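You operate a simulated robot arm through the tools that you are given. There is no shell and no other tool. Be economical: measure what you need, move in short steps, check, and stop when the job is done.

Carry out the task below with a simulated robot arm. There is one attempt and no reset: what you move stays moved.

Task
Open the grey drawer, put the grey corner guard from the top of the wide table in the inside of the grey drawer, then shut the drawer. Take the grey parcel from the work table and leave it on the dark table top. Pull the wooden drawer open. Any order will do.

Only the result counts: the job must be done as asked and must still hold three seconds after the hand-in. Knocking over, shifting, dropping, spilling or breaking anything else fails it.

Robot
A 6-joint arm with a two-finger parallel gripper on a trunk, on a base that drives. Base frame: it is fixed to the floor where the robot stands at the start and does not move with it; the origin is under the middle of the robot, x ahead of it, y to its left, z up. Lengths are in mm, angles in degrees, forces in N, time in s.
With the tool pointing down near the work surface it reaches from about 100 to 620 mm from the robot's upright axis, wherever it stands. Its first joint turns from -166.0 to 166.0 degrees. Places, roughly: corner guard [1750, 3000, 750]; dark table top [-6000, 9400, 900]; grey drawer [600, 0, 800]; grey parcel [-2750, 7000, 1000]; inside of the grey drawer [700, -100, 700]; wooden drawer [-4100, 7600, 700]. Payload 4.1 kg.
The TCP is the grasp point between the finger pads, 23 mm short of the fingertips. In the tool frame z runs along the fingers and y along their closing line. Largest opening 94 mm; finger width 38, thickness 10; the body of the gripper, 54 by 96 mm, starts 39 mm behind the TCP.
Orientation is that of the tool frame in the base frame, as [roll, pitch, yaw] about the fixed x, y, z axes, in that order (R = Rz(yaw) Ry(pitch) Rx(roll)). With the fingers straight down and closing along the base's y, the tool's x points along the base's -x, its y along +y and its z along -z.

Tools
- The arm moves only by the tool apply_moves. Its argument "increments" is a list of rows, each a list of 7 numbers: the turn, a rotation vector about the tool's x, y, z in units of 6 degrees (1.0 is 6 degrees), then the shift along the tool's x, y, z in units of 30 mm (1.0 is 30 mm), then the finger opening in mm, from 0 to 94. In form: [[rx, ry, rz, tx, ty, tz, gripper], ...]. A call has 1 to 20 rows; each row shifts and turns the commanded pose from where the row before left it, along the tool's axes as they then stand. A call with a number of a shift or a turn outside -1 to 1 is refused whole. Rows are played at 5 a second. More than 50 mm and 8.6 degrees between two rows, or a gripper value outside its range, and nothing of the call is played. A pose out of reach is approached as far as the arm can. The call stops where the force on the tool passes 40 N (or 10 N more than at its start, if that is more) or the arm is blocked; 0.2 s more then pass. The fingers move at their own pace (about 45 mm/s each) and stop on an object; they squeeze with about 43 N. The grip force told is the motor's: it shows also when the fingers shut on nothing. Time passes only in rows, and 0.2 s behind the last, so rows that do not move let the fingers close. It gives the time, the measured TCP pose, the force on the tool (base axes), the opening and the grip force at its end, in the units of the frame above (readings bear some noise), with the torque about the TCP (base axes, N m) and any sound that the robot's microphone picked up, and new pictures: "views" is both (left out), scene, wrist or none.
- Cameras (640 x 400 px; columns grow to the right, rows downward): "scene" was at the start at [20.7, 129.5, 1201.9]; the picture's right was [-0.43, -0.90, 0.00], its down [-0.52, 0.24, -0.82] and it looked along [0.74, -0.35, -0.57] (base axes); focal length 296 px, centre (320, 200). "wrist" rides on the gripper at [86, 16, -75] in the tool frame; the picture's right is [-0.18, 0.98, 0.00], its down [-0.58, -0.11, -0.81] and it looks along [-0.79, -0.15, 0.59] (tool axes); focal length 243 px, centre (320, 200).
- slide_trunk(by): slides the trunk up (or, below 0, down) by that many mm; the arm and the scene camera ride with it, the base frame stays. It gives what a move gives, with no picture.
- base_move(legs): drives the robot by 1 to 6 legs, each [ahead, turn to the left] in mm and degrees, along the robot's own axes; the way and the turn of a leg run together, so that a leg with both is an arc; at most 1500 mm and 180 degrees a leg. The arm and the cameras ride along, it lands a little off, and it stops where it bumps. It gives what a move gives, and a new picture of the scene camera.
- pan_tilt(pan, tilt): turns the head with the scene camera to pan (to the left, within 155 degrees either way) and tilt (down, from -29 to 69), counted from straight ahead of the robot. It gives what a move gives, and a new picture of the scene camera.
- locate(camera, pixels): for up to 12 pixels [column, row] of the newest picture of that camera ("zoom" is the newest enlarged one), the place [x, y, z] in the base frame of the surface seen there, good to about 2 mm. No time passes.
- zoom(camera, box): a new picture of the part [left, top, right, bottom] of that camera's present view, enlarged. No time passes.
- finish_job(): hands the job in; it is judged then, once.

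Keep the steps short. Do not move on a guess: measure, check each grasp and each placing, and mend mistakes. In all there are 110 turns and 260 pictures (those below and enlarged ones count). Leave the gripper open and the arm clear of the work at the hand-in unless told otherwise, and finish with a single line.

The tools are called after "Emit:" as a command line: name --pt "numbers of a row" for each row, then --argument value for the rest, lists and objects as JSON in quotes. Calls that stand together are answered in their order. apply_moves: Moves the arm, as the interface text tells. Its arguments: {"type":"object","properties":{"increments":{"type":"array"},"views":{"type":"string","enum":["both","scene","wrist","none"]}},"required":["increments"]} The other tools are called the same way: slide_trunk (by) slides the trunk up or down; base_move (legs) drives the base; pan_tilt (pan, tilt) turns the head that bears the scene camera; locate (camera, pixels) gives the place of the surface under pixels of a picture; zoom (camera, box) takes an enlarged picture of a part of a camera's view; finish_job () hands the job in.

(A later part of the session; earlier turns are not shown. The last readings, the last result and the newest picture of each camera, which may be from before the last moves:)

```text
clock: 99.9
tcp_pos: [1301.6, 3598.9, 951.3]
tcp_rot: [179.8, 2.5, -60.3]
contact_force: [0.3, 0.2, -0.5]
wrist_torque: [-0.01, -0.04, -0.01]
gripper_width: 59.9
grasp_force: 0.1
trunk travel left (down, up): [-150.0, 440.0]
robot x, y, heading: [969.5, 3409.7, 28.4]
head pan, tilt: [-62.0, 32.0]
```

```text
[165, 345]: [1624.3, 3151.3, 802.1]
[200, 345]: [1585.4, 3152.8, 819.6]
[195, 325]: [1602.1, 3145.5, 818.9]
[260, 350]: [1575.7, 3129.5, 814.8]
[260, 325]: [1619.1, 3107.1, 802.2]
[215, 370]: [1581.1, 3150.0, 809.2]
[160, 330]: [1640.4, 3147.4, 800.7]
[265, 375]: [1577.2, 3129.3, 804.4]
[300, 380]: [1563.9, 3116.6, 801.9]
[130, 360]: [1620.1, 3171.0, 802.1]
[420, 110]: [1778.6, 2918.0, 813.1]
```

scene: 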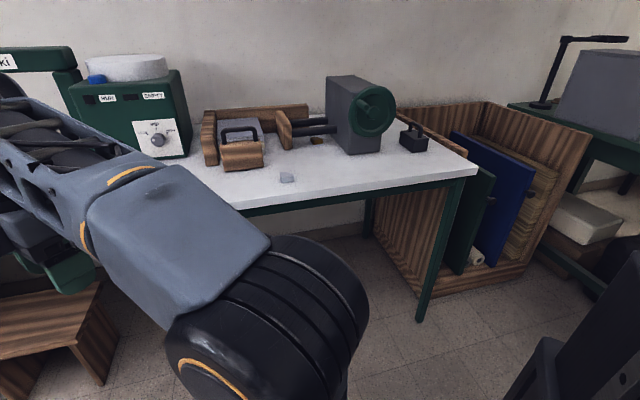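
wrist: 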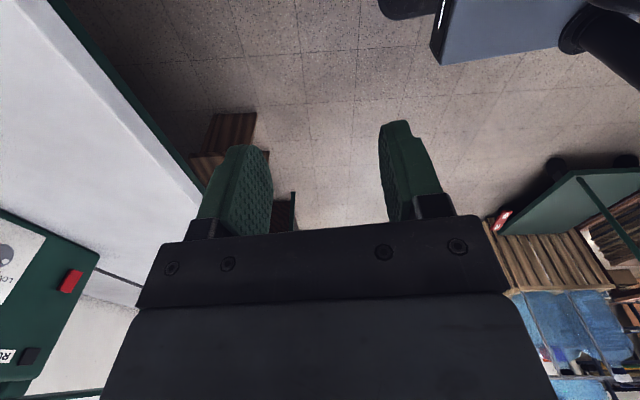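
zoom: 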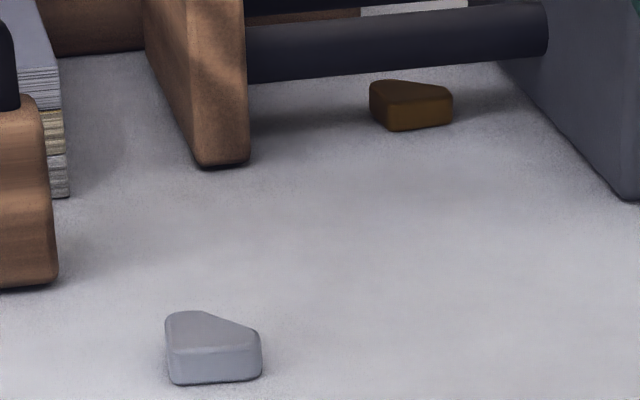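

The guard is a small grey three-cornered piece, about 40 mm across and 18 mm high, near (1592,3142). I'll drive to about 430 mm from it.

Emit:
base_move --legs '[[0, -61.5], [255, 0], [0, 15.6]]'

Emit:
apply_moves --pt "0 0 0 0 0 0 80" --views "wrist"

Emit:
pan_tilt --pan 0 --tilt 40

```text
clock: 105.4
tcp_pos: [1548.5, 3162.2, 950.0]
tcp_rot: [179.7, 2.5, -106.3]
contact_force: [1.4, 0.0, 0.5]
wrist_torque: [-0.02, -0.02, -0.03]
gripper_width: 59.9
grasp_force: 0.0
trunk travel left (down, up): [-150.0, 440.0]
robot x, y, heading: [1178.8, 3273.2, -17.5]
head pan, tilt: [-62.0, 32.0]
```

scene: 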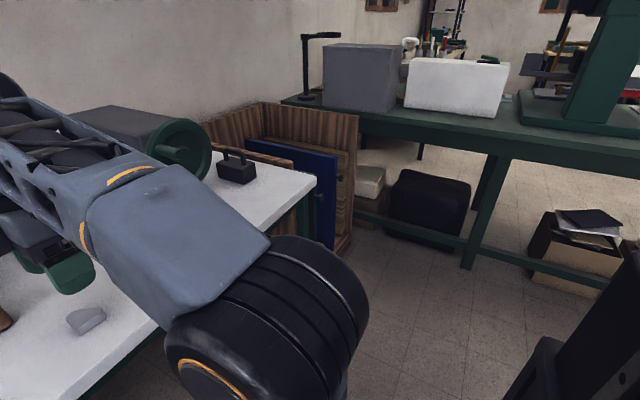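

```text
clock: 105.8
tcp_pos: [1549.0, 3162.2, 950.4]
tcp_rot: [179.7, 2.5, -106.3]
contact_force: [0.6, -0.5, 0.1]
wrist_torque: [-0.01, 0.01, 0.01]
gripper_width: 80.0
grasp_force: 0.1
trunk travel left (down, up): [-150.0, 440.0]
robot x, y, heading: [1178.1, 3272.9, -17.4]
head pan, tilt: [-62.0, 32.0]
```

wrist: 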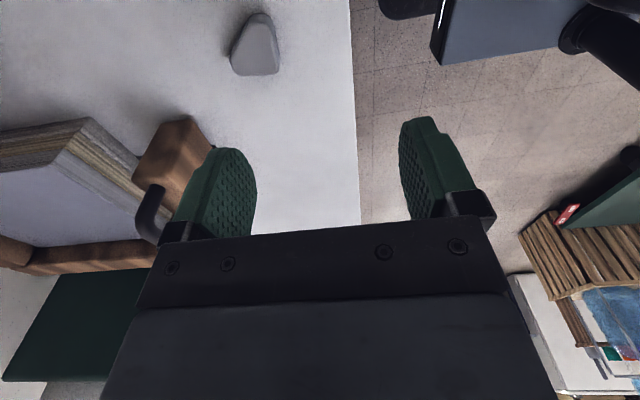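

```text
clock: 107.1
tcp_pos: [1548.8, 3162.6, 949.7]
tcp_rot: [179.7, 2.5, -106.2]
contact_force: [0.5, 0.5, 0.0]
wrist_torque: [0.02, 0.04, 0.04]
gripper_width: 80.0
grasp_force: 0.1
trunk travel left (down, up): [-150.0, 440.0]
robot x, y, heading: [1180.1, 3271.2, -17.6]
head pan, tilt: [0.0, 40.0]
```

scene: 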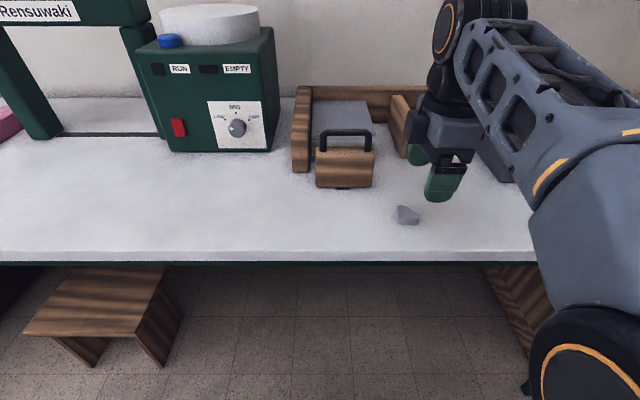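

I'll measure the guard's outline from the wrist picture, where it sits around (256,45).

Emit:
zoom --camera "wrist" --box '[208, 0, 304, 90]'

Emit:
locate --camera "wrist" --pixels '[[258, 40], [253, 18], [268, 18], [240, 48], [236, 70], [276, 70], [255, 72], [262, 55], [275, 50]]'

Emit:
locate --camera "scene" --pixels '[[400, 208], [405, 210], [398, 220], [416, 213], [412, 222]]'

```text
4.44 times, centred on (256, 45) of wrist
```

zoom: 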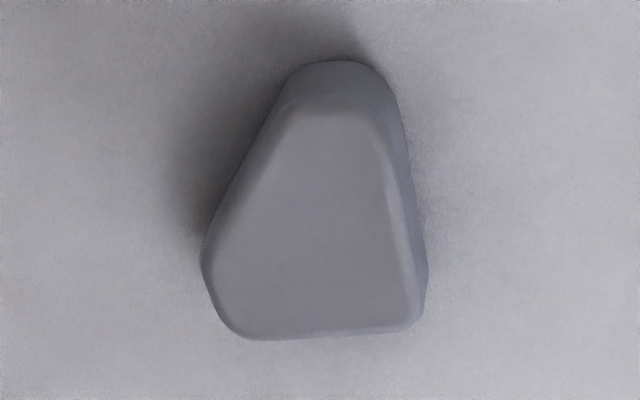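

```text
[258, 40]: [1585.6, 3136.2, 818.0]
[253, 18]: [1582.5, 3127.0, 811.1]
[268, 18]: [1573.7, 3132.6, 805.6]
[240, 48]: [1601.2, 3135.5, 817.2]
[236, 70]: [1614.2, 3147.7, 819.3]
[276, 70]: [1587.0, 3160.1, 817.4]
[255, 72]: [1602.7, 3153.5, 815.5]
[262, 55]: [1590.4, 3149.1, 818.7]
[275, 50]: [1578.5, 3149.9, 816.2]
```

```text
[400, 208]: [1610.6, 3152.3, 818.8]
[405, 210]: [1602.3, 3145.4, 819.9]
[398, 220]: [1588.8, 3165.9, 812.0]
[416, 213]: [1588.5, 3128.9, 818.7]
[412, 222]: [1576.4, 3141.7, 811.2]
```

The guard is a clipped right triangle. Its two parallel faces lie along az −27, about 33 mm apart, so I'll close the fingers along az 65 over (1587,3145). First I'll level and turn the gripper high above it.

Emit:
apply_moves --pt "0 0.42 0 0 0 0 80" --pt "0 0 1 0 0 0 80" --pt "0 0 1 0 0 0 80" --pt "0 0 1 0 0 0 80" --pt "0 0 1 0 0 0 80" --pt "0 0 1 0 0 0 80" --pt "0 0 1 0 0 0 80" --pt "0 0 1 0 0 0 80" --pt "0 0 1 0 0 0 80" --pt "0 0 1 0 0 0 80" --pt "0 0 1 0 0 0 80" --pt "0 0 1 0 0 0 80" --pt "0 0 1 0 0 0 80" --pt "0 0 1 0 0 0 80" --pt "0 0 1 0 0 0 80" --pt "0 0 1 0 0 0 80" --pt "0 0 1 0 0 0 80" --pt "0 0 0.5 0 0 0 80" --pt "0 0 0 0 0 0 80" --views "wrist"

```text
clock: 111.1
tcp_pos: [1549.3, 3162.3, 951.0]
tcp_rot: [-179.8, -0.4, 154.5]
contact_force: [0.5, -0.9, 1.0]
wrist_torque: [0.01, 0.02, 0.02]
gripper_width: 80.0
grasp_force: 0.0
trunk travel left (down, up): [-150.0, 440.0]
robot x, y, heading: [1180.2, 3273.5, -17.6]
head pan, tilt: [0.0, 40.0]
```

wrist: 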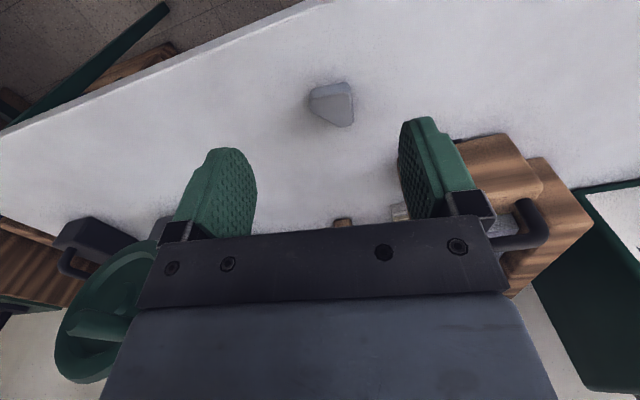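

Aligned: the guard's parallel faces sit left and right of the picture. I'll shift 42 mm and go down to z 850.

Emit:
apply_moves --pt "0 0 0 -0.347 0.01 0.84 75" --pt "0 0 0 -0.347 0.01 0.84 70" --pt "0 0 0 -0.347 0.01 0.84 70" --pt "0 0 0 -0.347 0.01 0.84 70" --pt "0 0 0 0 0 0 70" --views "wrist"

```text
clock: 112.3
tcp_pos: [1585.3, 3144.9, 849.8]
tcp_rot: [180.0, -0.2, 154.7]
contact_force: [-0.2, -0.2, -0.8]
wrist_torque: [-0.02, -0.01, 0.03]
gripper_width: 69.9
grasp_force: 0.0
trunk travel left (down, up): [-150.0, 440.0]
robot x, y, heading: [1180.8, 3271.2, -17.3]
head pan, tilt: [0.0, 40.0]
```

wrist: 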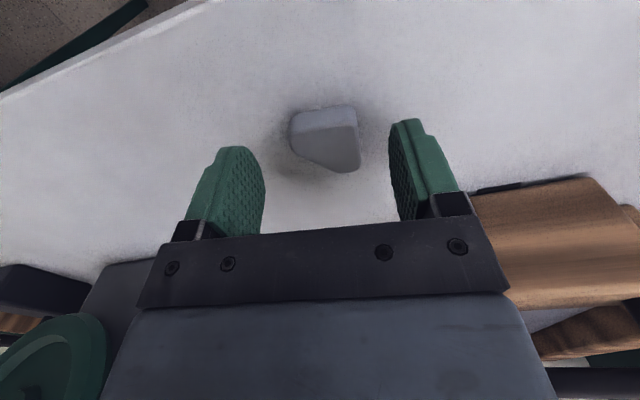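

Emit:
locate --camera "wrist" --pixels '[[295, 125], [292, 145], [352, 115], [355, 140], [357, 165], [335, 165], [325, 120], [330, 140]]'

```text
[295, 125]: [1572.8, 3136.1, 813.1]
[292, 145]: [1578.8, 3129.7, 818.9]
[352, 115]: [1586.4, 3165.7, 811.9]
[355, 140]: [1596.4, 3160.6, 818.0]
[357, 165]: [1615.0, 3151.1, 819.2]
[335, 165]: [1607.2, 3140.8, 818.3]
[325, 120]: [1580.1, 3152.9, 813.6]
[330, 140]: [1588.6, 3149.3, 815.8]
```

The guard is centred between the fingers to within about 2 mm. I'll go down to z 827 and close.

Emit:
apply_moves --pt "0 0 0 0 0.04 0.4 70" --pt "0 0 0 0 0 0.37 70" --pt "0 0 0 0 0 0 40" --pt "0 0 0 0 0 0 20" --pt "0 0 0 0 0 0 10" --pt "0 0 0 0 0 0 10" --pt "0 0 0 0 0 0 10" --views "wrist"

```text
clock: 113.9
tcp_pos: [1586.8, 3147.7, 827.2]
tcp_rot: [-179.9, -0.4, 154.7]
contact_force: [-0.5, 0.8, -0.9]
wrist_torque: [-0.01, -0.01, 0.0]
gripper_width: 38.6
grasp_force: 42.9
trunk travel left (down, up): [-150.0, 440.0]
robot x, y, heading: [1177.9, 3274.7, -17.4]
head pan, tilt: [0.0, 40.0]
```

wrist: 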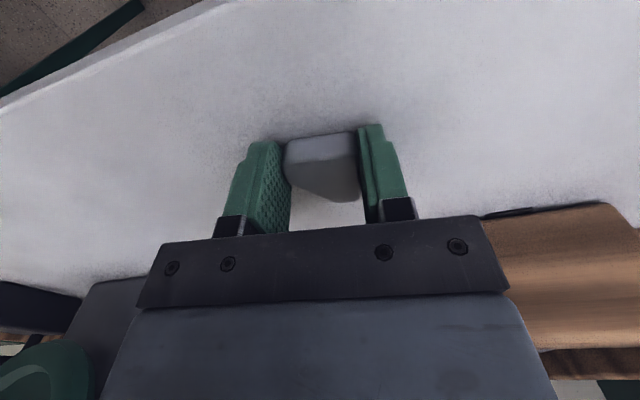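

Gripped at an opening of 38.6 mm with firm force. I'll lift straight up and check.

Emit:
apply_moves --pt "0 0 0 0 0 -0.5 10" --pt "0 0 0 0 0 -1 10" --pt "0 0 0 0 0 -1 10" --pt "0 0 0 0 0 -1 10" --pt "0 0 0 0 0 -1 10" --views "wrist"

```text
clock: 115.1
tcp_pos: [1586.8, 3146.7, 962.4]
tcp_rot: [-179.9, -0.4, 154.8]
contact_force: [-0.6, 0.2, 0.0]
wrist_torque: [-0.01, 0.0, -0.02]
gripper_width: 38.4
grasp_force: 42.7
trunk travel left (down, up): [-150.0, 440.0]
robot x, y, heading: [1177.7, 3271.5, -17.4]
head pan, tilt: [0.0, 40.0]
```

wrist: 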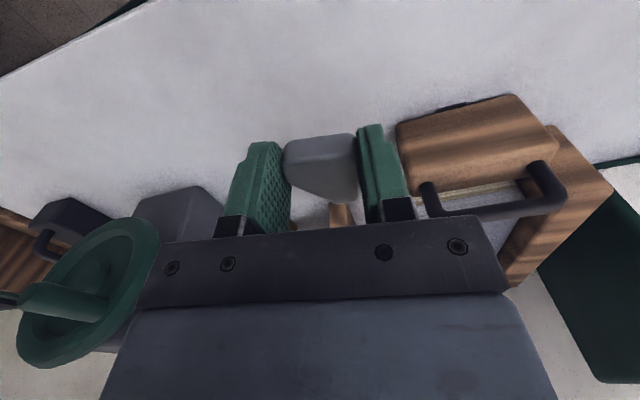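

Held. I'll back away from the desk and drive back the same way.

Emit:
base_move --legs '[[-250, 0], [0, -152.8], [1313, 0], [1313, 0], [0, 83], [940, 0]]'

```text
clock: 144.0
tcp_pos: [-1650.9, 1507.6, 961.4]
tcp_rot: [-179.9, -0.4, 85.4]
contact_force: [-0.3, 0.6, 0.2]
wrist_torque: [0.01, -0.02, -0.02]
gripper_width: 38.6
grasp_force: 42.9
trunk travel left (down, up): [-150.0, 440.0]
robot x, y, heading: [-1682.1, 1934.4, -86.7]
head pan, tilt: [0.0, 40.0]
```

scene: 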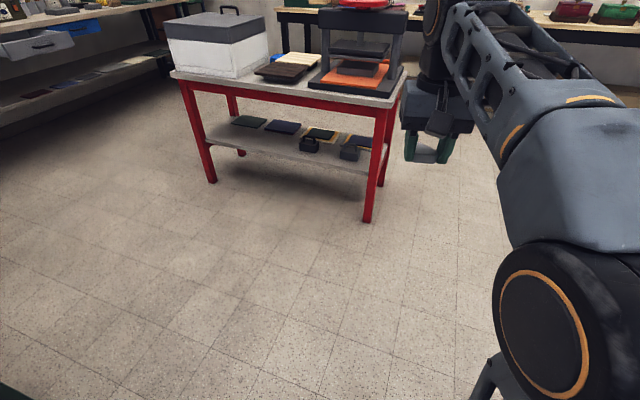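

Before the last stretch I'll measure the red table's corners so I can pass it safely.

Emit:
locate --camera "scene" --pixels '[[213, 181], [368, 220], [172, 73], [395, 100], [237, 155], [55, 45], [40, 45]]'

```text
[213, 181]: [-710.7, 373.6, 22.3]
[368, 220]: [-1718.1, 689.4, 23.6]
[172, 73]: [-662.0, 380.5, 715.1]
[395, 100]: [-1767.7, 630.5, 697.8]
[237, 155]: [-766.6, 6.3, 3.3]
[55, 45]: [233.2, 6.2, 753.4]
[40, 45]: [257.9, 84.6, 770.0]
```

Emit:
base_move --legs '[[0, 43.3], [957, 0], [957, 0], [0, -28.2], [443, 0], [0, 54]]'

```text
clock: 161.6
tcp_pos: [258.8, 126.4, 961.9]
tcp_rot: [-180.0, -0.4, 156.4]
contact_force: [0.7, 0.7, 0.2]
wrist_torque: [0.03, 0.0, 0.0]
gripper_width: 38.5
grasp_force: 43.4
trunk travel left (down, up): [-150.0, 440.0]
robot x, y, heading: [-146.3, 238.5, -15.5]
head pan, tilt: [0.0, 40.0]
```

scene: 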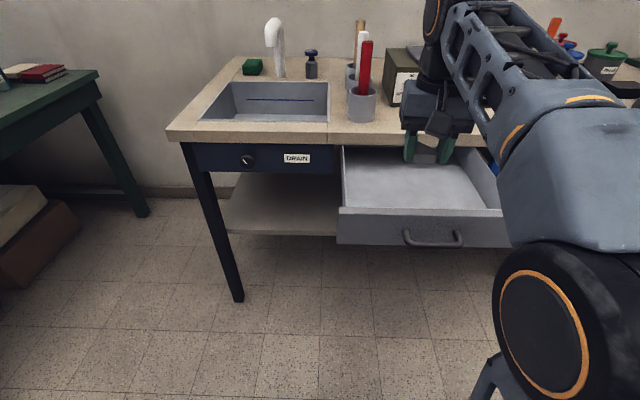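

I'll measure the open drawer: its front panel, rim, floor and the bench edge above it.

Emit:
locate --camera "scene" --pixels '[[340, 208], [420, 230], [500, 215], [370, 190], [400, 195], [460, 195], [345, 150], [380, 165], [480, 160], [360, 135], [420, 209], [455, 237]]'

Emit:
zoom --camera "scene" --box '[320, 110, 512, 260]'

```text
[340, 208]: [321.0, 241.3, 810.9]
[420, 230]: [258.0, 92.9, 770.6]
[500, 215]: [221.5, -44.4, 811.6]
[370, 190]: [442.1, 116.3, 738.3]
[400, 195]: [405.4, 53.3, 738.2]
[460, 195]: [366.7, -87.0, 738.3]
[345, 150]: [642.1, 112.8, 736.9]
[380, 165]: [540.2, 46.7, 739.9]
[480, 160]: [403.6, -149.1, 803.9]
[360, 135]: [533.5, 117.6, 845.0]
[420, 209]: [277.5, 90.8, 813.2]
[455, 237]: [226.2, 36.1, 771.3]
```

```text
2.67 times, centred on (416, 185) of scene
```

zoom: 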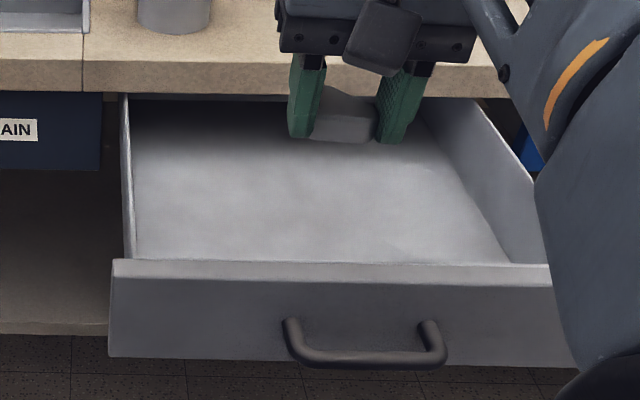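

The drawer floor is at z 738 and the rim at 812, and the space between the front panel and the bench edge is about 250 mm. I'll move over (375,32) and descend to z 790.

Emit:
apply_moves --pt "0 0 0 -0.96 -0.265 0 10" --pt "0 0 0 -0.96 -0.265 0 10" --pt "0 0 0 -0.96 -0.265 0 10" --pt "0 0 0 -0.96 -0.265 0 10" --pt "0 0 0 -0.96 -0.265 0 10" --pt "0 0 0 0 0 0.95 10" --pt "0 0 0 0 0 0.95 10" --pt "0 0 0 0 0 0.95 10" --pt "0 0 0 0 0 0.95 10" --pt "0 0 0 0 0 0.95 10" --pt "0 0 0 0 0 0.95 10" --pt "0 0 0 0 0 0 10" --views "both"

```text
clock: 164.2
tcp_pos: [365.7, 36.6, 782.6]
tcp_rot: [-179.9, -0.3, 156.5]
contact_force: [0.1, 0.4, 0.9]
wrist_torque: [-0.01, -0.02, 0.01]
gripper_width: 38.6
grasp_force: 42.9
out of reach, approached as far as the arm can: row 5
trunk travel left (down, up): [-150.0, 440.0]
robot x, y, heading: [-154.3, 238.3, -15.8]
head pan, tilt: [0.0, 40.0]
```

scene: 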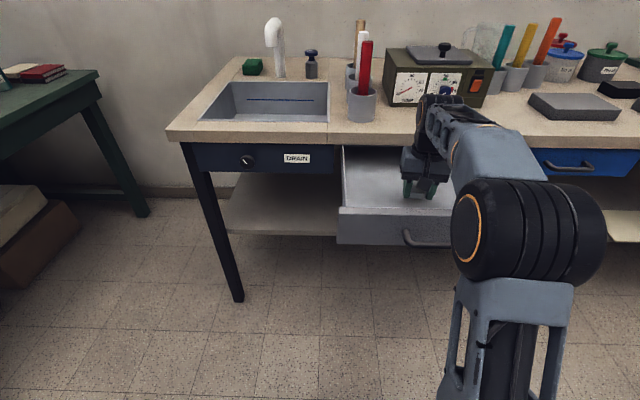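
wrist: 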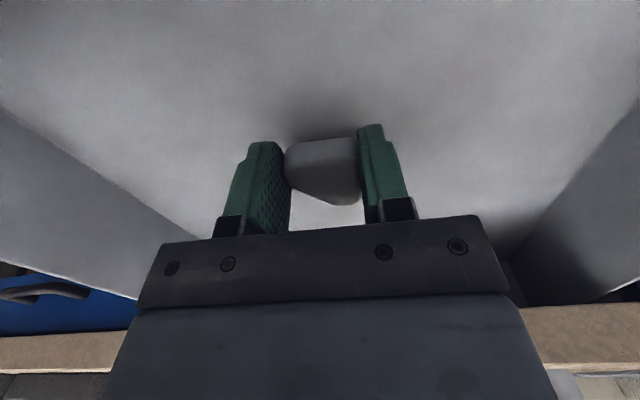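

The guard hangs over the drawer floor, well inside. I'll lower it to about z 765 and open.

Emit:
apply_moves --pt "0 0 0 0 0 0.3 10" --pt "0 0 0 0 0 0.27 10" --pt "0 0 0 0 0 0 10" --pt "0 0 0 0 0 0 45" --pt "0 0 0 0 0 0 60" --pt "0 0 0 0 0 0 60" --pt "0 0 0 0 0 -0.9 60" --pt "0 0 0 0 0 -0.9 60" --pt "0 0 0 0 0 -0.9 60" --pt "0 0 0 0 0 -0.9 60" --pt "0 0 0 0 0 -0.9 60" --pt "0 0 0 0 0 -0.9 60" --views "wrist"

```text
clock: 166.8
tcp_pos: [368.0, 35.7, 926.1]
tcp_rot: [-180.0, -0.2, 156.5]
contact_force: [-0.2, -1.7, 0.8]
wrist_torque: [0.0, -0.03, -0.02]
gripper_width: 60.0
grasp_force: 0.1
trunk travel left (down, up): [-150.0, 440.0]
robot x, y, heading: [-150.3, 239.2, -15.6]
head pan, tilt: [0.0, 40.0]
```

wrist: 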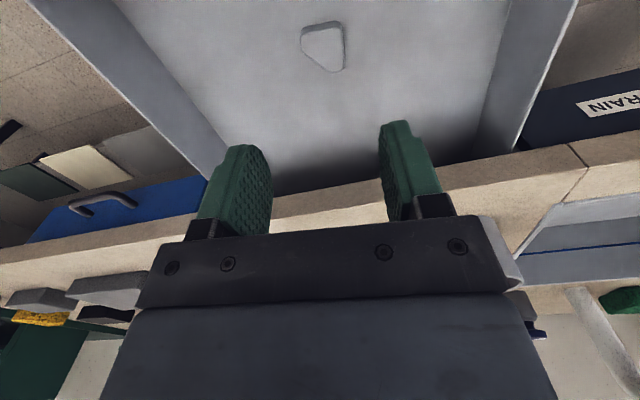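

The guard lies flat in the drawer, well behind the front panel. Pulling worked with a grip on the bar, so I'll use the same grip to push the drawer shut. I'll back off and turn the gripper for that.

Emit:
base_move --legs '[[-230, 0], [0, -2]]'

Emit:
apply_moves --pt "0 0 -1 0 0 0 50" --pt "0 0 -1 0 0 0 50" --pt "0 0 -1 0 0 0 50" --pt "0 0 -1 0 0 0 50" --pt "0 0 -1 0 0 0 50" --pt "0 0 -1 0 0 0 50" --pt "0 0 -1 0 0 0 50" --pt "0 0 -1 0 0 0 50" --pt "0 0 -1 0 0 0 50" --pt "0 0 -1 0 0 0 50" --pt "0 0 -1 0 0 0 50" --pt "0 0 -1 0 0 0 50" --pt "0 0 -1 0 0 0 50" --pt "0 0 -1 0 0 0 50" --pt "0 0 -1 0 0 0 50" --pt "0 0 -1 0 0 0 50" --pt "0 0 -0.4 0 0 0 50" --views "scene"

```text
clock: 168.9
tcp_pos: [143.0, 79.9, 926.8]
tcp_rot: [-179.9, -0.3, 154.5]
contact_force: [0.7, -1.0, -0.4]
wrist_torque: [-0.02, -0.04, 0.03]
gripper_width: 60.1
grasp_force: 0.1
trunk travel left (down, up): [-150.0, 440.0]
robot x, y, heading: [-368.4, 301.2, -17.6]
head pan, tilt: [0.0, 40.0]
```

scene: 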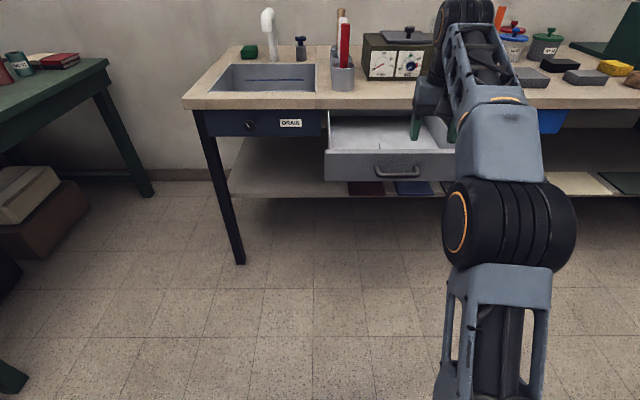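

```text
clock: 172.5
tcp_pos: [142.7, 78.8, 926.4]
tcp_rot: [179.7, -0.1, -107.1]
contact_force: [-0.2, -0.2, 0.0]
wrist_torque: [0.0, -0.02, -0.01]
gripper_width: 49.7
grasp_force: 0.0
trunk travel left (down, up): [-150.0, 440.0]
robot x, y, heading: [-371.7, 302.0, -17.5]
head pan, tilt: [0.0, 40.0]
```

scene: 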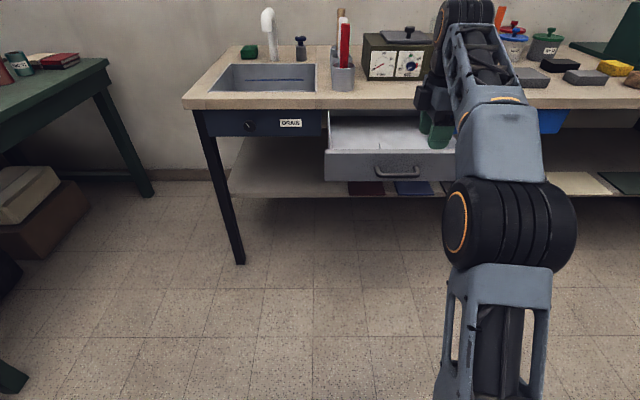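

Emit:
zoom --camera "scene" --box '[320, 130, 464, 220]'

Emit:
locate --camera "zoom" --pixels '[[300, 205], [345, 207], [400, 203], [250, 190], [440, 186], [60, 150], [550, 170]]'

```text
4.44 times, centred on (392, 175) of scene
```

zoom: 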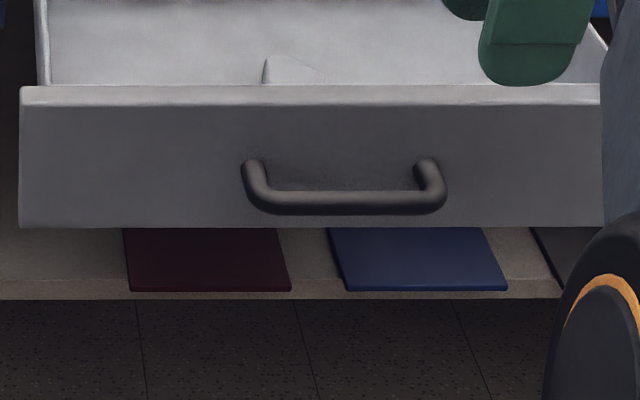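

```text
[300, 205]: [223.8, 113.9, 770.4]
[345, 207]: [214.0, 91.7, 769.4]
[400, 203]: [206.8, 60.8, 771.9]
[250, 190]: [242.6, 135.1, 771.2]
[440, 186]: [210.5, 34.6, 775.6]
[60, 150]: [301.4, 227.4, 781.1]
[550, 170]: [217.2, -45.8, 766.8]
```

The bar's centre is now near (218,82,771). I'll move down to about 95 mm in front of it and tilt the fingers inward as before.

Emit:
apply_moves --pt "0 0 0 -0.144 0.137 0.844 50" --pt "0 0 0 -0.144 0.137 0.844 50" --pt "0 0 0 -0.144 0.137 0.844 50" --pt "0 0 0 -0.144 0.137 0.844 50" --pt "0 0 0 -0.144 0.137 0.844 50" --pt "0 0 0 -0.144 0.137 0.844 50" --pt "0 0 0 0 0 0 50" --pt "1 0 0 0 0 0 50" --pt "1 0 0 0 0 0 50" --pt "1 0 0 0 0 0 50" --pt "1 0 0 0 0 0 50" --pt "1 0 0 0 0 0 50" --pt "1 0 0 0 0 0 50" --pt "1 0 0 0 0 0 50" --pt "1 0 0 0 0 0 50" --pt "1 0 0 0 0 0 50" --pt "1 0 0 0 0 0 46" --pt "0.4 0 0 0 0 0 44" --pt "0 0 0 0 0 0 44" --views "both"

```text
clock: 176.5
tcp_pos: [130.2, 118.4, 823.5]
tcp_rot: [-118.5, -0.1, -107.4]
contact_force: [-1.1, -0.1, 1.1]
wrist_torque: [0.0, 0.0, 0.0]
gripper_width: 43.7
grasp_force: 0.0
out of reach, approached as far as the arm can: row 17, 18
trunk travel left (down, up): [-150.0, 440.0]
robot x, y, heading: [-370.2, 296.2, -17.7]
head pan, tilt: [0.0, 40.0]
```

scene: 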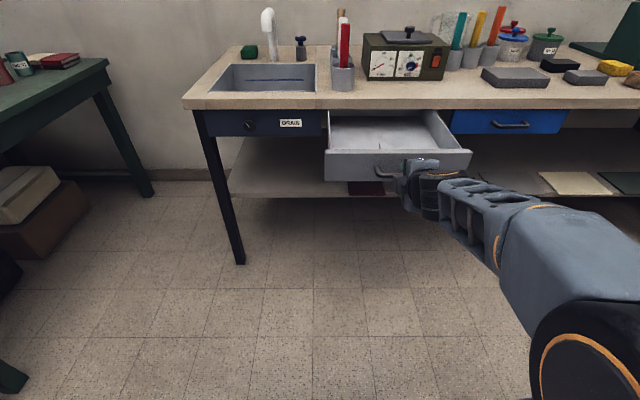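
wrist: 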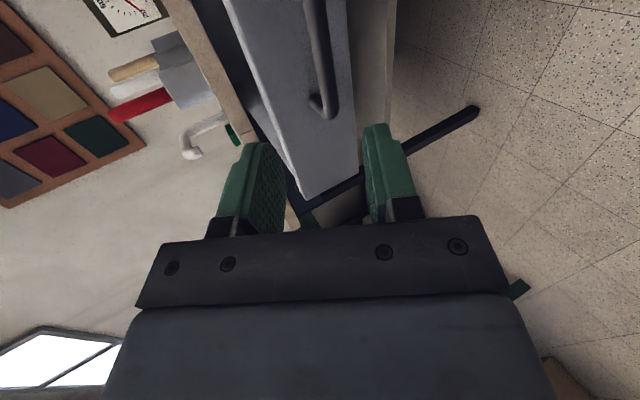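

The arm couldn't quite meet the last bit of tilt and stayed 50 mm high. I'll take a little tilt back.

Emit:
apply_moves --pt "-0.4 0 0 0 0 0 44" --pt "-0.4 0 0 0 0 0 44" --pt "0 0 0 0 0 0 44" --views "none"

```text
clock: 177.3
tcp_pos: [131.9, 121.7, 824.7]
tcp_rot: [-120.6, 0.2, -106.6]
contact_force: [1.0, 0.9, 0.6]
wrist_torque: [0.02, -0.02, -0.02]
gripper_width: 44.1
grasp_force: 0.2
trunk travel left (down, up): [-150.0, 440.0]
robot x, y, heading: [-371.7, 303.0, -17.6]
head pan, tilt: [0.0, 40.0]
```

Emit:
apply_moves --pt "0 0 0 0.2 0.717 0.424 44" --pt "0 0 0 0.2 0.717 0.424 44" --pt "0 0 0 0 0 0 44" --views "none"

```text
clock: 178.1
tcp_pos: [129.3, 107.4, 787.8]
tcp_rot: [-123.1, -0.1, -107.3]
contact_force: [0.3, 0.0, -0.4]
wrist_torque: [0.02, -0.01, 0.0]
gripper_width: 44.1
grasp_force: 0.0
out of reach, approached as far as the arm can: row 2
trunk travel left (down, up): [-150.0, 440.0]
robot x, y, heading: [-367.6, 301.8, -17.8]
head pan, tilt: [0.0, 40.0]
```

I'll lower the trunk by 60 mm so the forearm lies flatter, then raise the hand and restore the tilt.

Emit:
slide_trunk --by -60

Emit:
apply_moves --pt "0 0 0 0 -0.63 -0.41 40" --pt "0 0 0 0 -0.63 -0.41 40" --pt "0.6 0 0 0 0 0 40" --pt "0.6 0 0 0 0 0 40" --pt "0 0 0 0 0 0 40" --views "wrist"

```text
clock: 179.1
tcp_pos: [128.9, 108.7, 727.8]
tcp_rot: [-123.2, -0.2, -107.1]
contact_force: [0.7, 0.8, 0.2]
wrist_torque: [0.0, 0.03, 0.0]
gripper_width: 44.0
grasp_force: 0.1
trunk travel left (down, up): [-90.0, 500.0]
robot x, y, heading: [-366.8, 297.3, -17.7]
head pan, tilt: [0.0, 40.0]
```

```text
clock: 180.3
tcp_pos: [130.9, 112.0, 778.5]
tcp_rot: [-118.9, 0.1, -106.6]
contact_force: [-1.0, -0.3, 1.1]
wrist_torque: [0.0, 0.01, 0.0]
gripper_width: 39.7
grasp_force: 0.0
out of reach, approached as far as the arm can: row 4
trunk travel left (down, up): [-90.0, 500.0]
robot x, y, heading: [-369.0, 303.4, -17.3]
head pan, tilt: [0.0, 40.0]
```

wrist: 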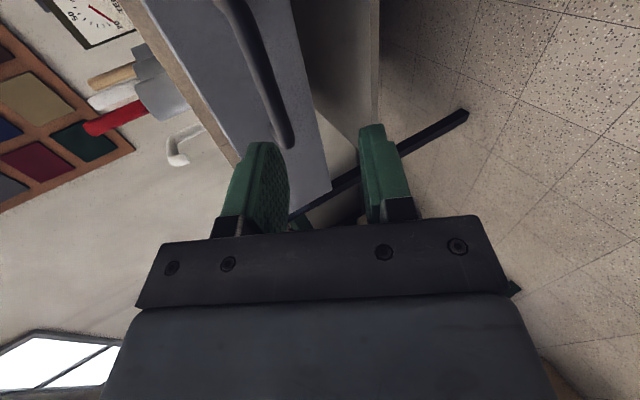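

Emit:
base_move --legs '[[65, 0]]'

Emit:
apply_moves --pt "0 0 0 0 0.1 0.06 40" --views "wrist"

```text
clock: 181.3
tcp_pos: [192.5, 90.0, 777.8]
tcp_rot: [-118.8, 0.2, -106.6]
contact_force: [-0.1, -0.3, -0.1]
wrist_torque: [-0.02, 0.04, -0.01]
gripper_width: 40.1
grasp_force: 0.1
trunk travel left (down, up): [-90.0, 500.0]
robot x, y, heading: [-305.6, 281.8, -17.7]
head pan, tilt: [0.0, 40.0]
```

scene: 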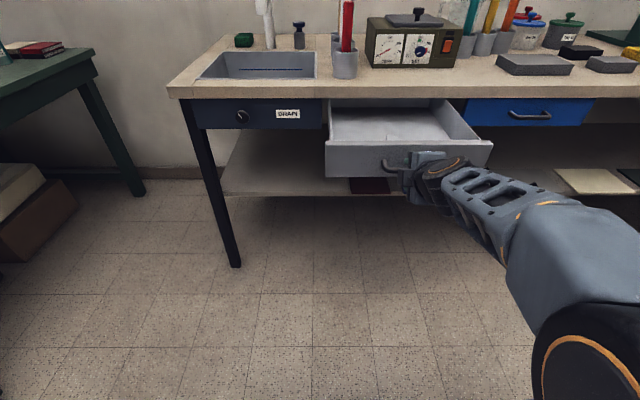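

```text
clock: 181.7
tcp_pos: [193.1, 91.5, 774.4]
tcp_rot: [-118.9, 0.2, -106.5]
contact_force: [0.1, 0.1, -0.3]
wrist_torque: [0.02, 0.02, 0.03]
gripper_width: 39.7
grasp_force: 0.1
trunk travel left (down, up): [-90.0, 500.0]
robot x, y, heading: [-303.1, 279.5, -17.6]
head pan, tilt: [0.0, 40.0]
```

wrist: 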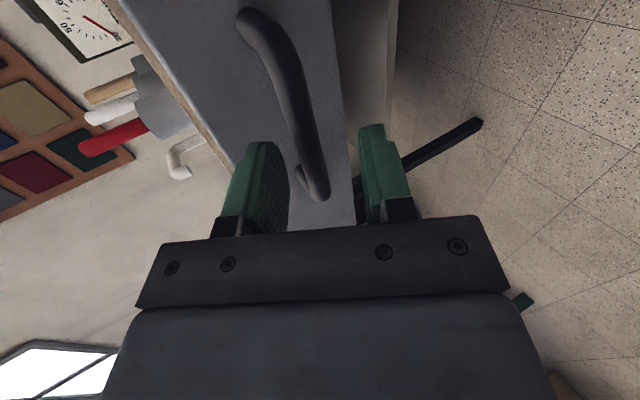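

The bar is in line between the pads. I'll move 18 mm further in and close on it.

Emit:
apply_moves --pt "0 0 0 0 -0.145 0.263 40" --pt "0 0 0 0 -0.145 0.263 40" --pt "0 0 0 0 0 0 20" --pt "0 0 0 0 0 0 8" --pt "0 0 0 0 0 0 5" --pt "0 0 0 0 0 0 5" --views "wrist"

```text
clock: 183.1
tcp_pos: [209.8, 85.2, 772.7]
tcp_rot: [-119.2, 0.3, -106.7]
contact_force: [-1.9, 0.1, -17.4]
wrist_torque: [0.46, 0.04, -0.3]
gripper_width: 13.3
grasp_force: 45.5
trunk travel left (down, up): [-90.0, 500.0]
robot x, y, heading: [-307.3, 279.6, -17.6]
head pan, tilt: [0.0, 40.0]
```

wrist: 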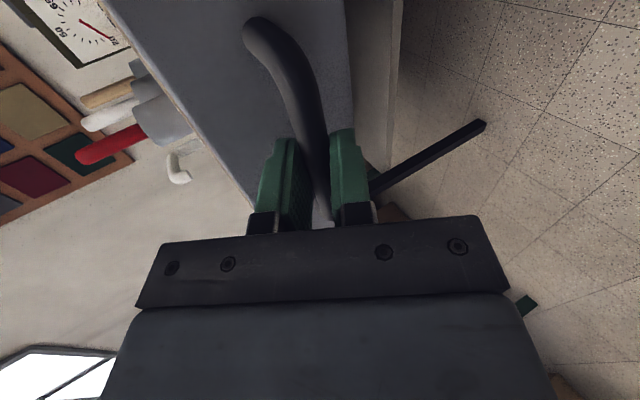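

Gripped. I'll push the drawer in with the base along its axis, 180 mm first.

Emit:
base_move --legs '[[90, 0], [90, 0]]'

```text
clock: 184.9
tcp_pos: [383.6, 31.1, 773.1]
tcp_rot: [-119.1, 0.2, -106.5]
contact_force: [0.0, 1.9, -24.2]
wrist_torque: [0.56, 0.05, -0.59]
gripper_width: 13.8
grasp_force: 44.9
trunk travel left (down, up): [-90.0, 500.0]
robot x, y, heading: [-134.4, 225.8, -17.5]
head pan, tilt: [0.0, 40.0]
```

scene: 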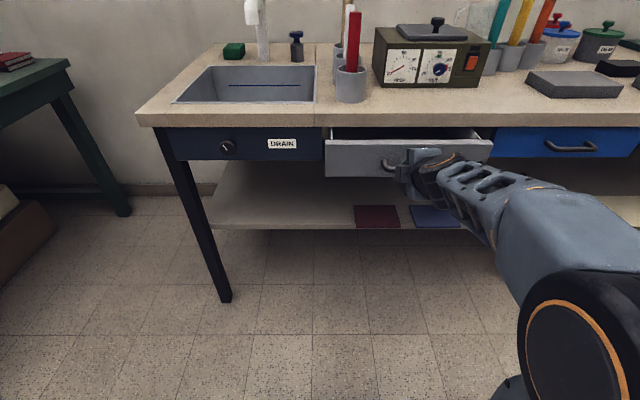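

Emit:
base_move --legs '[[72, 0]]'

Emit:
apply_moves --pt "0 0 0 0 -0.08 0.146 5" --pt "0 0 0 0 -0.08 0.146 5" --pt "0 0 0 0 -0.08 0.146 5" --pt "0 0 0 0 -0.08 0.146 5" --pt "0 0 0 0 -0.08 0.146 5" --pt "0 0 0 0 0 0 5" --views "scene"

```text
clock: 185.9
tcp_pos: [453.2, 8.7, 773.4]
tcp_rot: [-119.3, 0.4, -106.5]
contact_force: [-1.1, 2.5, -9.8]
wrist_torque: [0.37, 0.02, -0.75]
gripper_width: 13.6
grasp_force: 45.1
trunk travel left (down, up): [-90.0, 500.0]
robot x, y, heading: [-68.1, 208.9, -17.6]
head pan, tilt: [0.0, 40.0]
```

scene: 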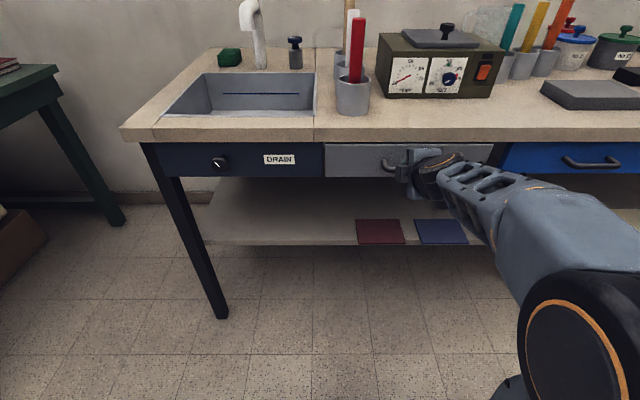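

```text
clock: 186.9
tcp_pos: [464.7, 4.8, 771.9]
tcp_rot: [-119.3, 0.4, -106.6]
contact_force: [-22.2, 6.0, 7.0]
wrist_torque: [0.34, 0.01, 0.39]
gripper_width: 13.6
grasp_force: 45.2
trunk travel left (down, up): [-90.0, 500.0]
robot x, y, heading: [-69.2, 207.1, -17.7]
head pan, tilt: [0.0, 40.0]
stopped in row 4: the force on the tool passed its limit (the readings are from after the stop); the commanded pose is now the measured one
```

scene: 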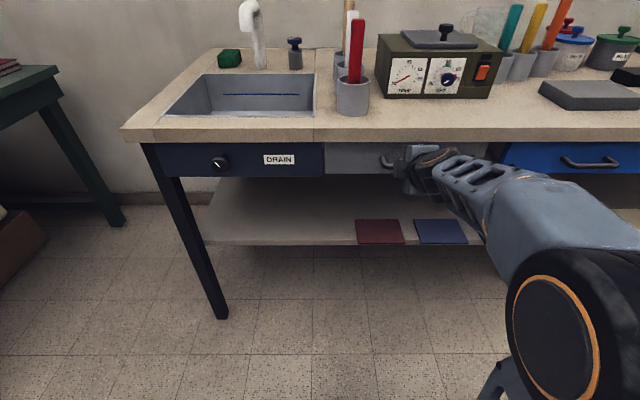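

The push ran into the drawer's stop at about the original bar position, so it's shut. I'll open the fingers, back off and check the panel position.

Emit:
apply_moves --pt "0 0 0 0 0 0 15" --pt "0 0 0 0 0 0 30" --pt "0 0 0 0 0 0 40" --pt "0 0 0 0 0 0 40" --views "none"

Emit:
base_move --legs '[[-130, 0]]'

Emit:
locate --camera "scene" --pixels '[[335, 160], [345, 150], [350, 165], [485, 150]]'

```text
clock: 187.9
tcp_pos: [467.2, 4.9, 771.1]
tcp_rot: [-119.3, 0.4, -106.7]
contact_force: [1.0, -0.9, 0.1]
wrist_torque: [0.01, 0.0, 0.0]
gripper_width: 39.9
grasp_force: 0.1
trunk travel left (down, up): [-90.0, 500.0]
robot x, y, heading: [-66.6, 207.1, -17.6]
head pan, tilt: [0.0, 40.0]
```

```text
clock: 189.2
tcp_pos: [341.5, 45.6, 770.6]
tcp_rot: [-119.3, 0.4, -106.5]
contact_force: [0.1, 0.3, 0.0]
wrist_torque: [-0.03, -0.03, 0.0]
gripper_width: 39.9
grasp_force: 0.0
trunk travel left (down, up): [-90.0, 500.0]
robot x, y, heading: [-191.7, 245.3, -17.5]
head pan, tilt: [0.0, 40.0]
```

scene: 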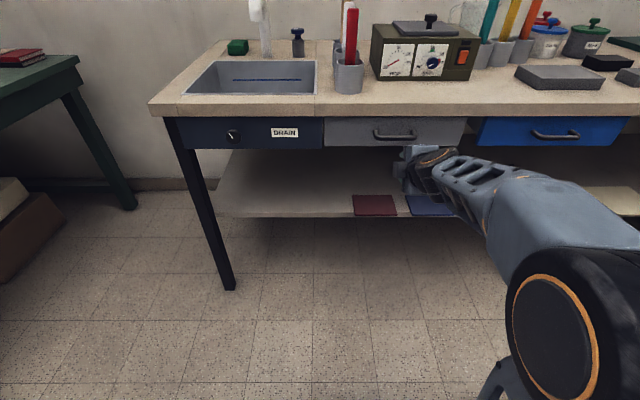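

```text
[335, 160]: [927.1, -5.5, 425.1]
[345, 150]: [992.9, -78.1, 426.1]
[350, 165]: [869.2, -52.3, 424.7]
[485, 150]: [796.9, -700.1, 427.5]
```

Emit:
locate --camera "scene" --pixels '[[345, 135], [430, 125], [330, 130], [450, 140], [300, 145]]'

Emit:
apply_moves --pt "-1 0 0 0 0 0 50" --pt "-1 0 0 0 0 0 50" --pt "-1 0 0 0 0 0 50" --pt "-1 0 0 0 0 0 50" --pt "-1 0 0 0 0 0 50" --pt "-1 0 0 0 0 -0.5 50" --pt "-1 0 0 0 0 -1 50" --pt "-1 0 0 0 0 -1 50" --pt "-1 0 0 0 0 -1 50" --pt "-1 0 0 0 0 -1 50" --pt "-0.1 0 0 0 0 -1 50" --pt "0 0 0 0 0 -1 50" --views "none"

```text
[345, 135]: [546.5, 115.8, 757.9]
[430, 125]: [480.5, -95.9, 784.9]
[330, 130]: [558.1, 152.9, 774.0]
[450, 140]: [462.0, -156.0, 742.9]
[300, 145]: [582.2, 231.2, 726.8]
```

```text
clock: 191.8
tcp_pos: [287.7, 66.0, 928.1]
tcp_rot: [-179.8, 0.4, -106.6]
contact_force: [0.2, 0.6, 0.1]
wrist_torque: [0.01, 0.01, -0.03]
gripper_width: 49.9
grasp_force: 0.0
out of reach, approached as far as the arm can: row 11, 12
trunk travel left (down, up): [-90.0, 500.0]
robot x, y, heading: [-195.1, 246.4, -17.3]
head pan, tilt: [0.0, 40.0]
```

The panel is exactly at its closed position (x 546.5 at y 116). The grey drawer is done. Now I'll drive to the far part of the room for the parcel, along the known path first.

Emit:
base_move --legs '[[0, 121], [364, 0], [0, 30.8], [948, 0], [948, 0], [0, -20]]'

Emit:
pan_tilt --pan 30 --tilt 12

```text
clock: 210.8
tcp_pos: [-1804.7, 2413.9, 928.3]
tcp_rot: [-179.8, 0.5, 26.3]
contact_force: [0.7, -0.9, -0.9]
wrist_torque: [0.0, -0.03, -0.01]
gripper_width: 50.0
grasp_force: 0.1
trunk travel left (down, up): [-90.0, 500.0]
robot x, y, heading: [-1610.1, 1940.4, 115.0]
head pan, tilt: [0.0, 40.0]
```

scene: 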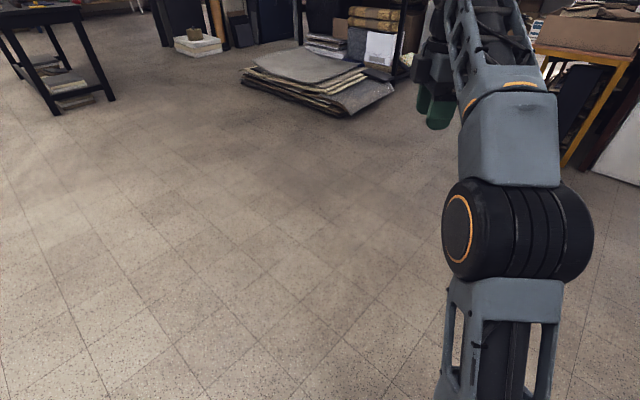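

```text
clock: 211.8
tcp_pos: [-1805.0, 2415.1, 928.2]
tcp_rot: [-179.9, 0.4, 26.3]
contact_force: [0.6, 0.0, 0.5]
wrist_torque: [0.0, 0.01, 0.0]
gripper_width: 50.1
grasp_force: 0.1
trunk travel left (down, up): [-90.0, 500.0]
robot x, y, heading: [-1607.4, 1943.3, 115.6]
head pan, tilt: [30.0, 12.0]
```

scene: 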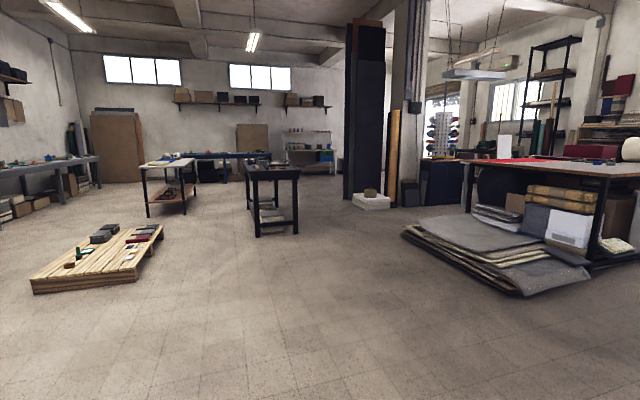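

Emit:
locate --camera "scene" --pixels '[[405, 235], [520, 297], [590, 275], [470, 165], [550, 168], [635, 175], [600, 270], [375, 195], [300, 225], [400, 205], [465, 210], [430, 205]]'

Emit:
zoom --camera "scene" --box '[400, 100, 640, 300]'

```text
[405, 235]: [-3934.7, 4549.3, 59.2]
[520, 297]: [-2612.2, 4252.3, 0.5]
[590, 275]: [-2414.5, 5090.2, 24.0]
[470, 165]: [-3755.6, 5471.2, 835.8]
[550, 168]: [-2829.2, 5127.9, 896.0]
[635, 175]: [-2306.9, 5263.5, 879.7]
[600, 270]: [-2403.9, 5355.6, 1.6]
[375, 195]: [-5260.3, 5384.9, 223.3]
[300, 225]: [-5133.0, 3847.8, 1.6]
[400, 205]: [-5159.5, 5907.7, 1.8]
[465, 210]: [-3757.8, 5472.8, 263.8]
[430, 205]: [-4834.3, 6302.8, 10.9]
```

```text
2.00 times, centred on (520, 200) of scene
```

zoom: 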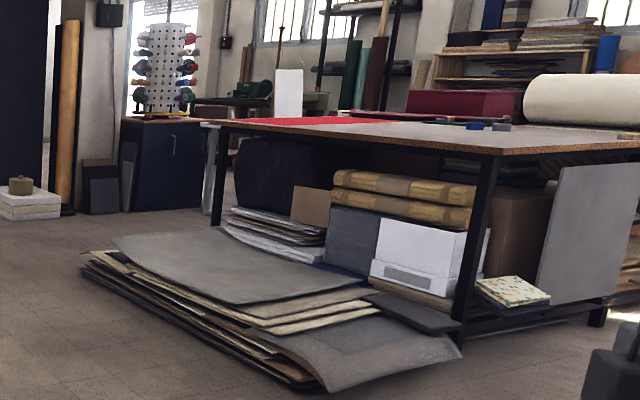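

The work table's near edge runs from (-3756,5471) to about (-2350,5090), with sheets on the floor in front of it. I'll drive nearer and look at its right end.

Emit:
base_move --legs '[[0, -19], [980, 0], [980, 0]]'

Emit:
pan_tilt --pan 25 --tilt 12

Emit:
pan_tilt --pan -30 --tilt 15

```text
clock: 222.7
tcp_pos: [-1846.0, 4438.1, 929.0]
tcp_rot: [-179.8, 0.5, 7.1]
contact_force: [0.2, 0.3, -0.8]
wrist_torque: [0.01, 0.03, 0.01]
gripper_width: 50.0
grasp_force: 0.1
trunk travel left (down, up): [-90.0, 500.0]
robot x, y, heading: [-1822.2, 3927.7, 96.0]
head pan, tilt: [30.0, 12.0]
```

scene: 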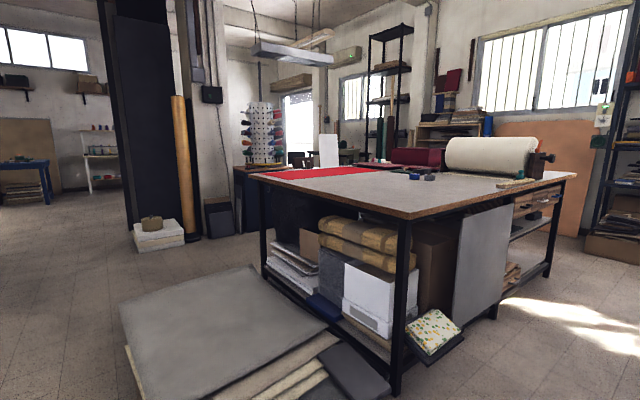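

```text
clock: 223.4
tcp_pos: [-1846.4, 4437.5, 928.5]
tcp_rot: [-179.8, 0.3, 7.1]
contact_force: [0.0, -0.1, 0.5]
wrist_torque: [0.06, 0.01, 0.02]
gripper_width: 50.0
grasp_force: 0.1
trunk travel left (down, up): [-90.0, 500.0]
robot x, y, heading: [-1818.0, 3925.9, 95.9]
head pan, tilt: [25.0, 12.0]
```

scene: 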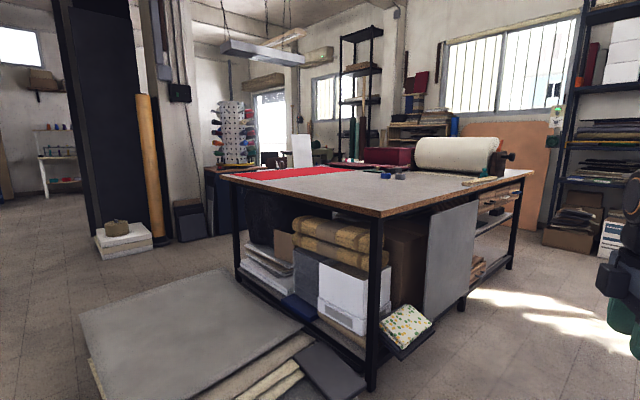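

```text
clock: 224.6
tcp_pos: [-1845.7, 4437.2, 929.5]
tcp_rot: [-179.8, 0.3, 7.2]
contact_force: [0.3, 0.1, -1.1]
wrist_torque: [-0.01, 0.03, 0.01]
gripper_width: 50.2
grasp_force: 0.1
trunk travel left (down, up): [-90.0, 500.0]
robot x, y, heading: [-1823.1, 3928.9, 96.2]
head pan, tilt: [-30.0, 15.0]
```

scene: 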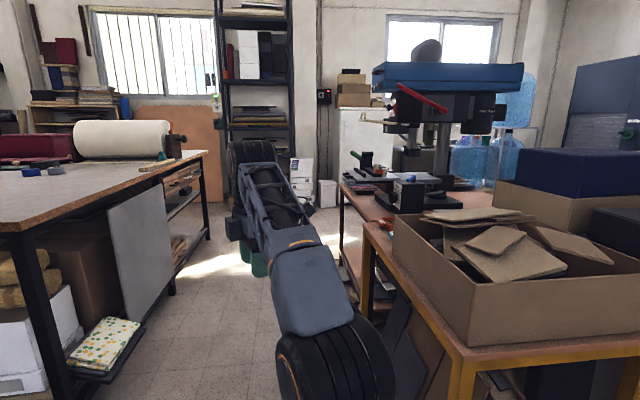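

Emit:
zoom --camera "scene" --box '[0, 110, 200, 235]'

Emit:
locate --camera "scene" --pixels '[[56, 169], [30, 172], [5, 230], [205, 153], [170, 290], [208, 240], [365, 230], [455, 385], [345, 185], [345, 270], [140, 165], [15, 200]]'

```text
3.20 times, centred on (100, 172) of scene
```

zoom: 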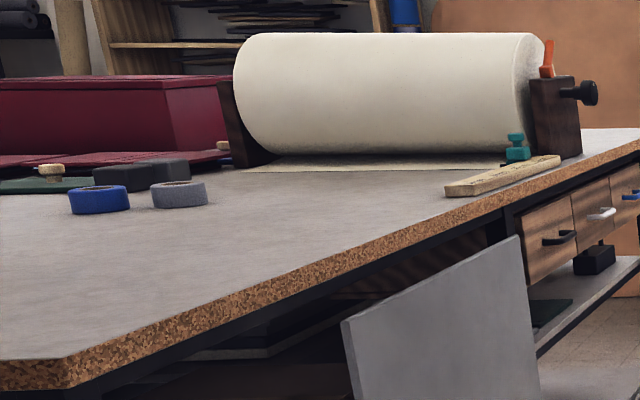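

```text
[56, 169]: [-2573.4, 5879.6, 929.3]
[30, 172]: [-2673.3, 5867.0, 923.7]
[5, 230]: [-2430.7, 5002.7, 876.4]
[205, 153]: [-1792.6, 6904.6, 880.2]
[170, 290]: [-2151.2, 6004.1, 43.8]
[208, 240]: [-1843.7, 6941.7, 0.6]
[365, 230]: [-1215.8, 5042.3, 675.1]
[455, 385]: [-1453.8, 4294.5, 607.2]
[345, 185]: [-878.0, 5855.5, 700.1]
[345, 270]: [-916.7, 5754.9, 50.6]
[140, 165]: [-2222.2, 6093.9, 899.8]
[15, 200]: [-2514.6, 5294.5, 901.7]
```

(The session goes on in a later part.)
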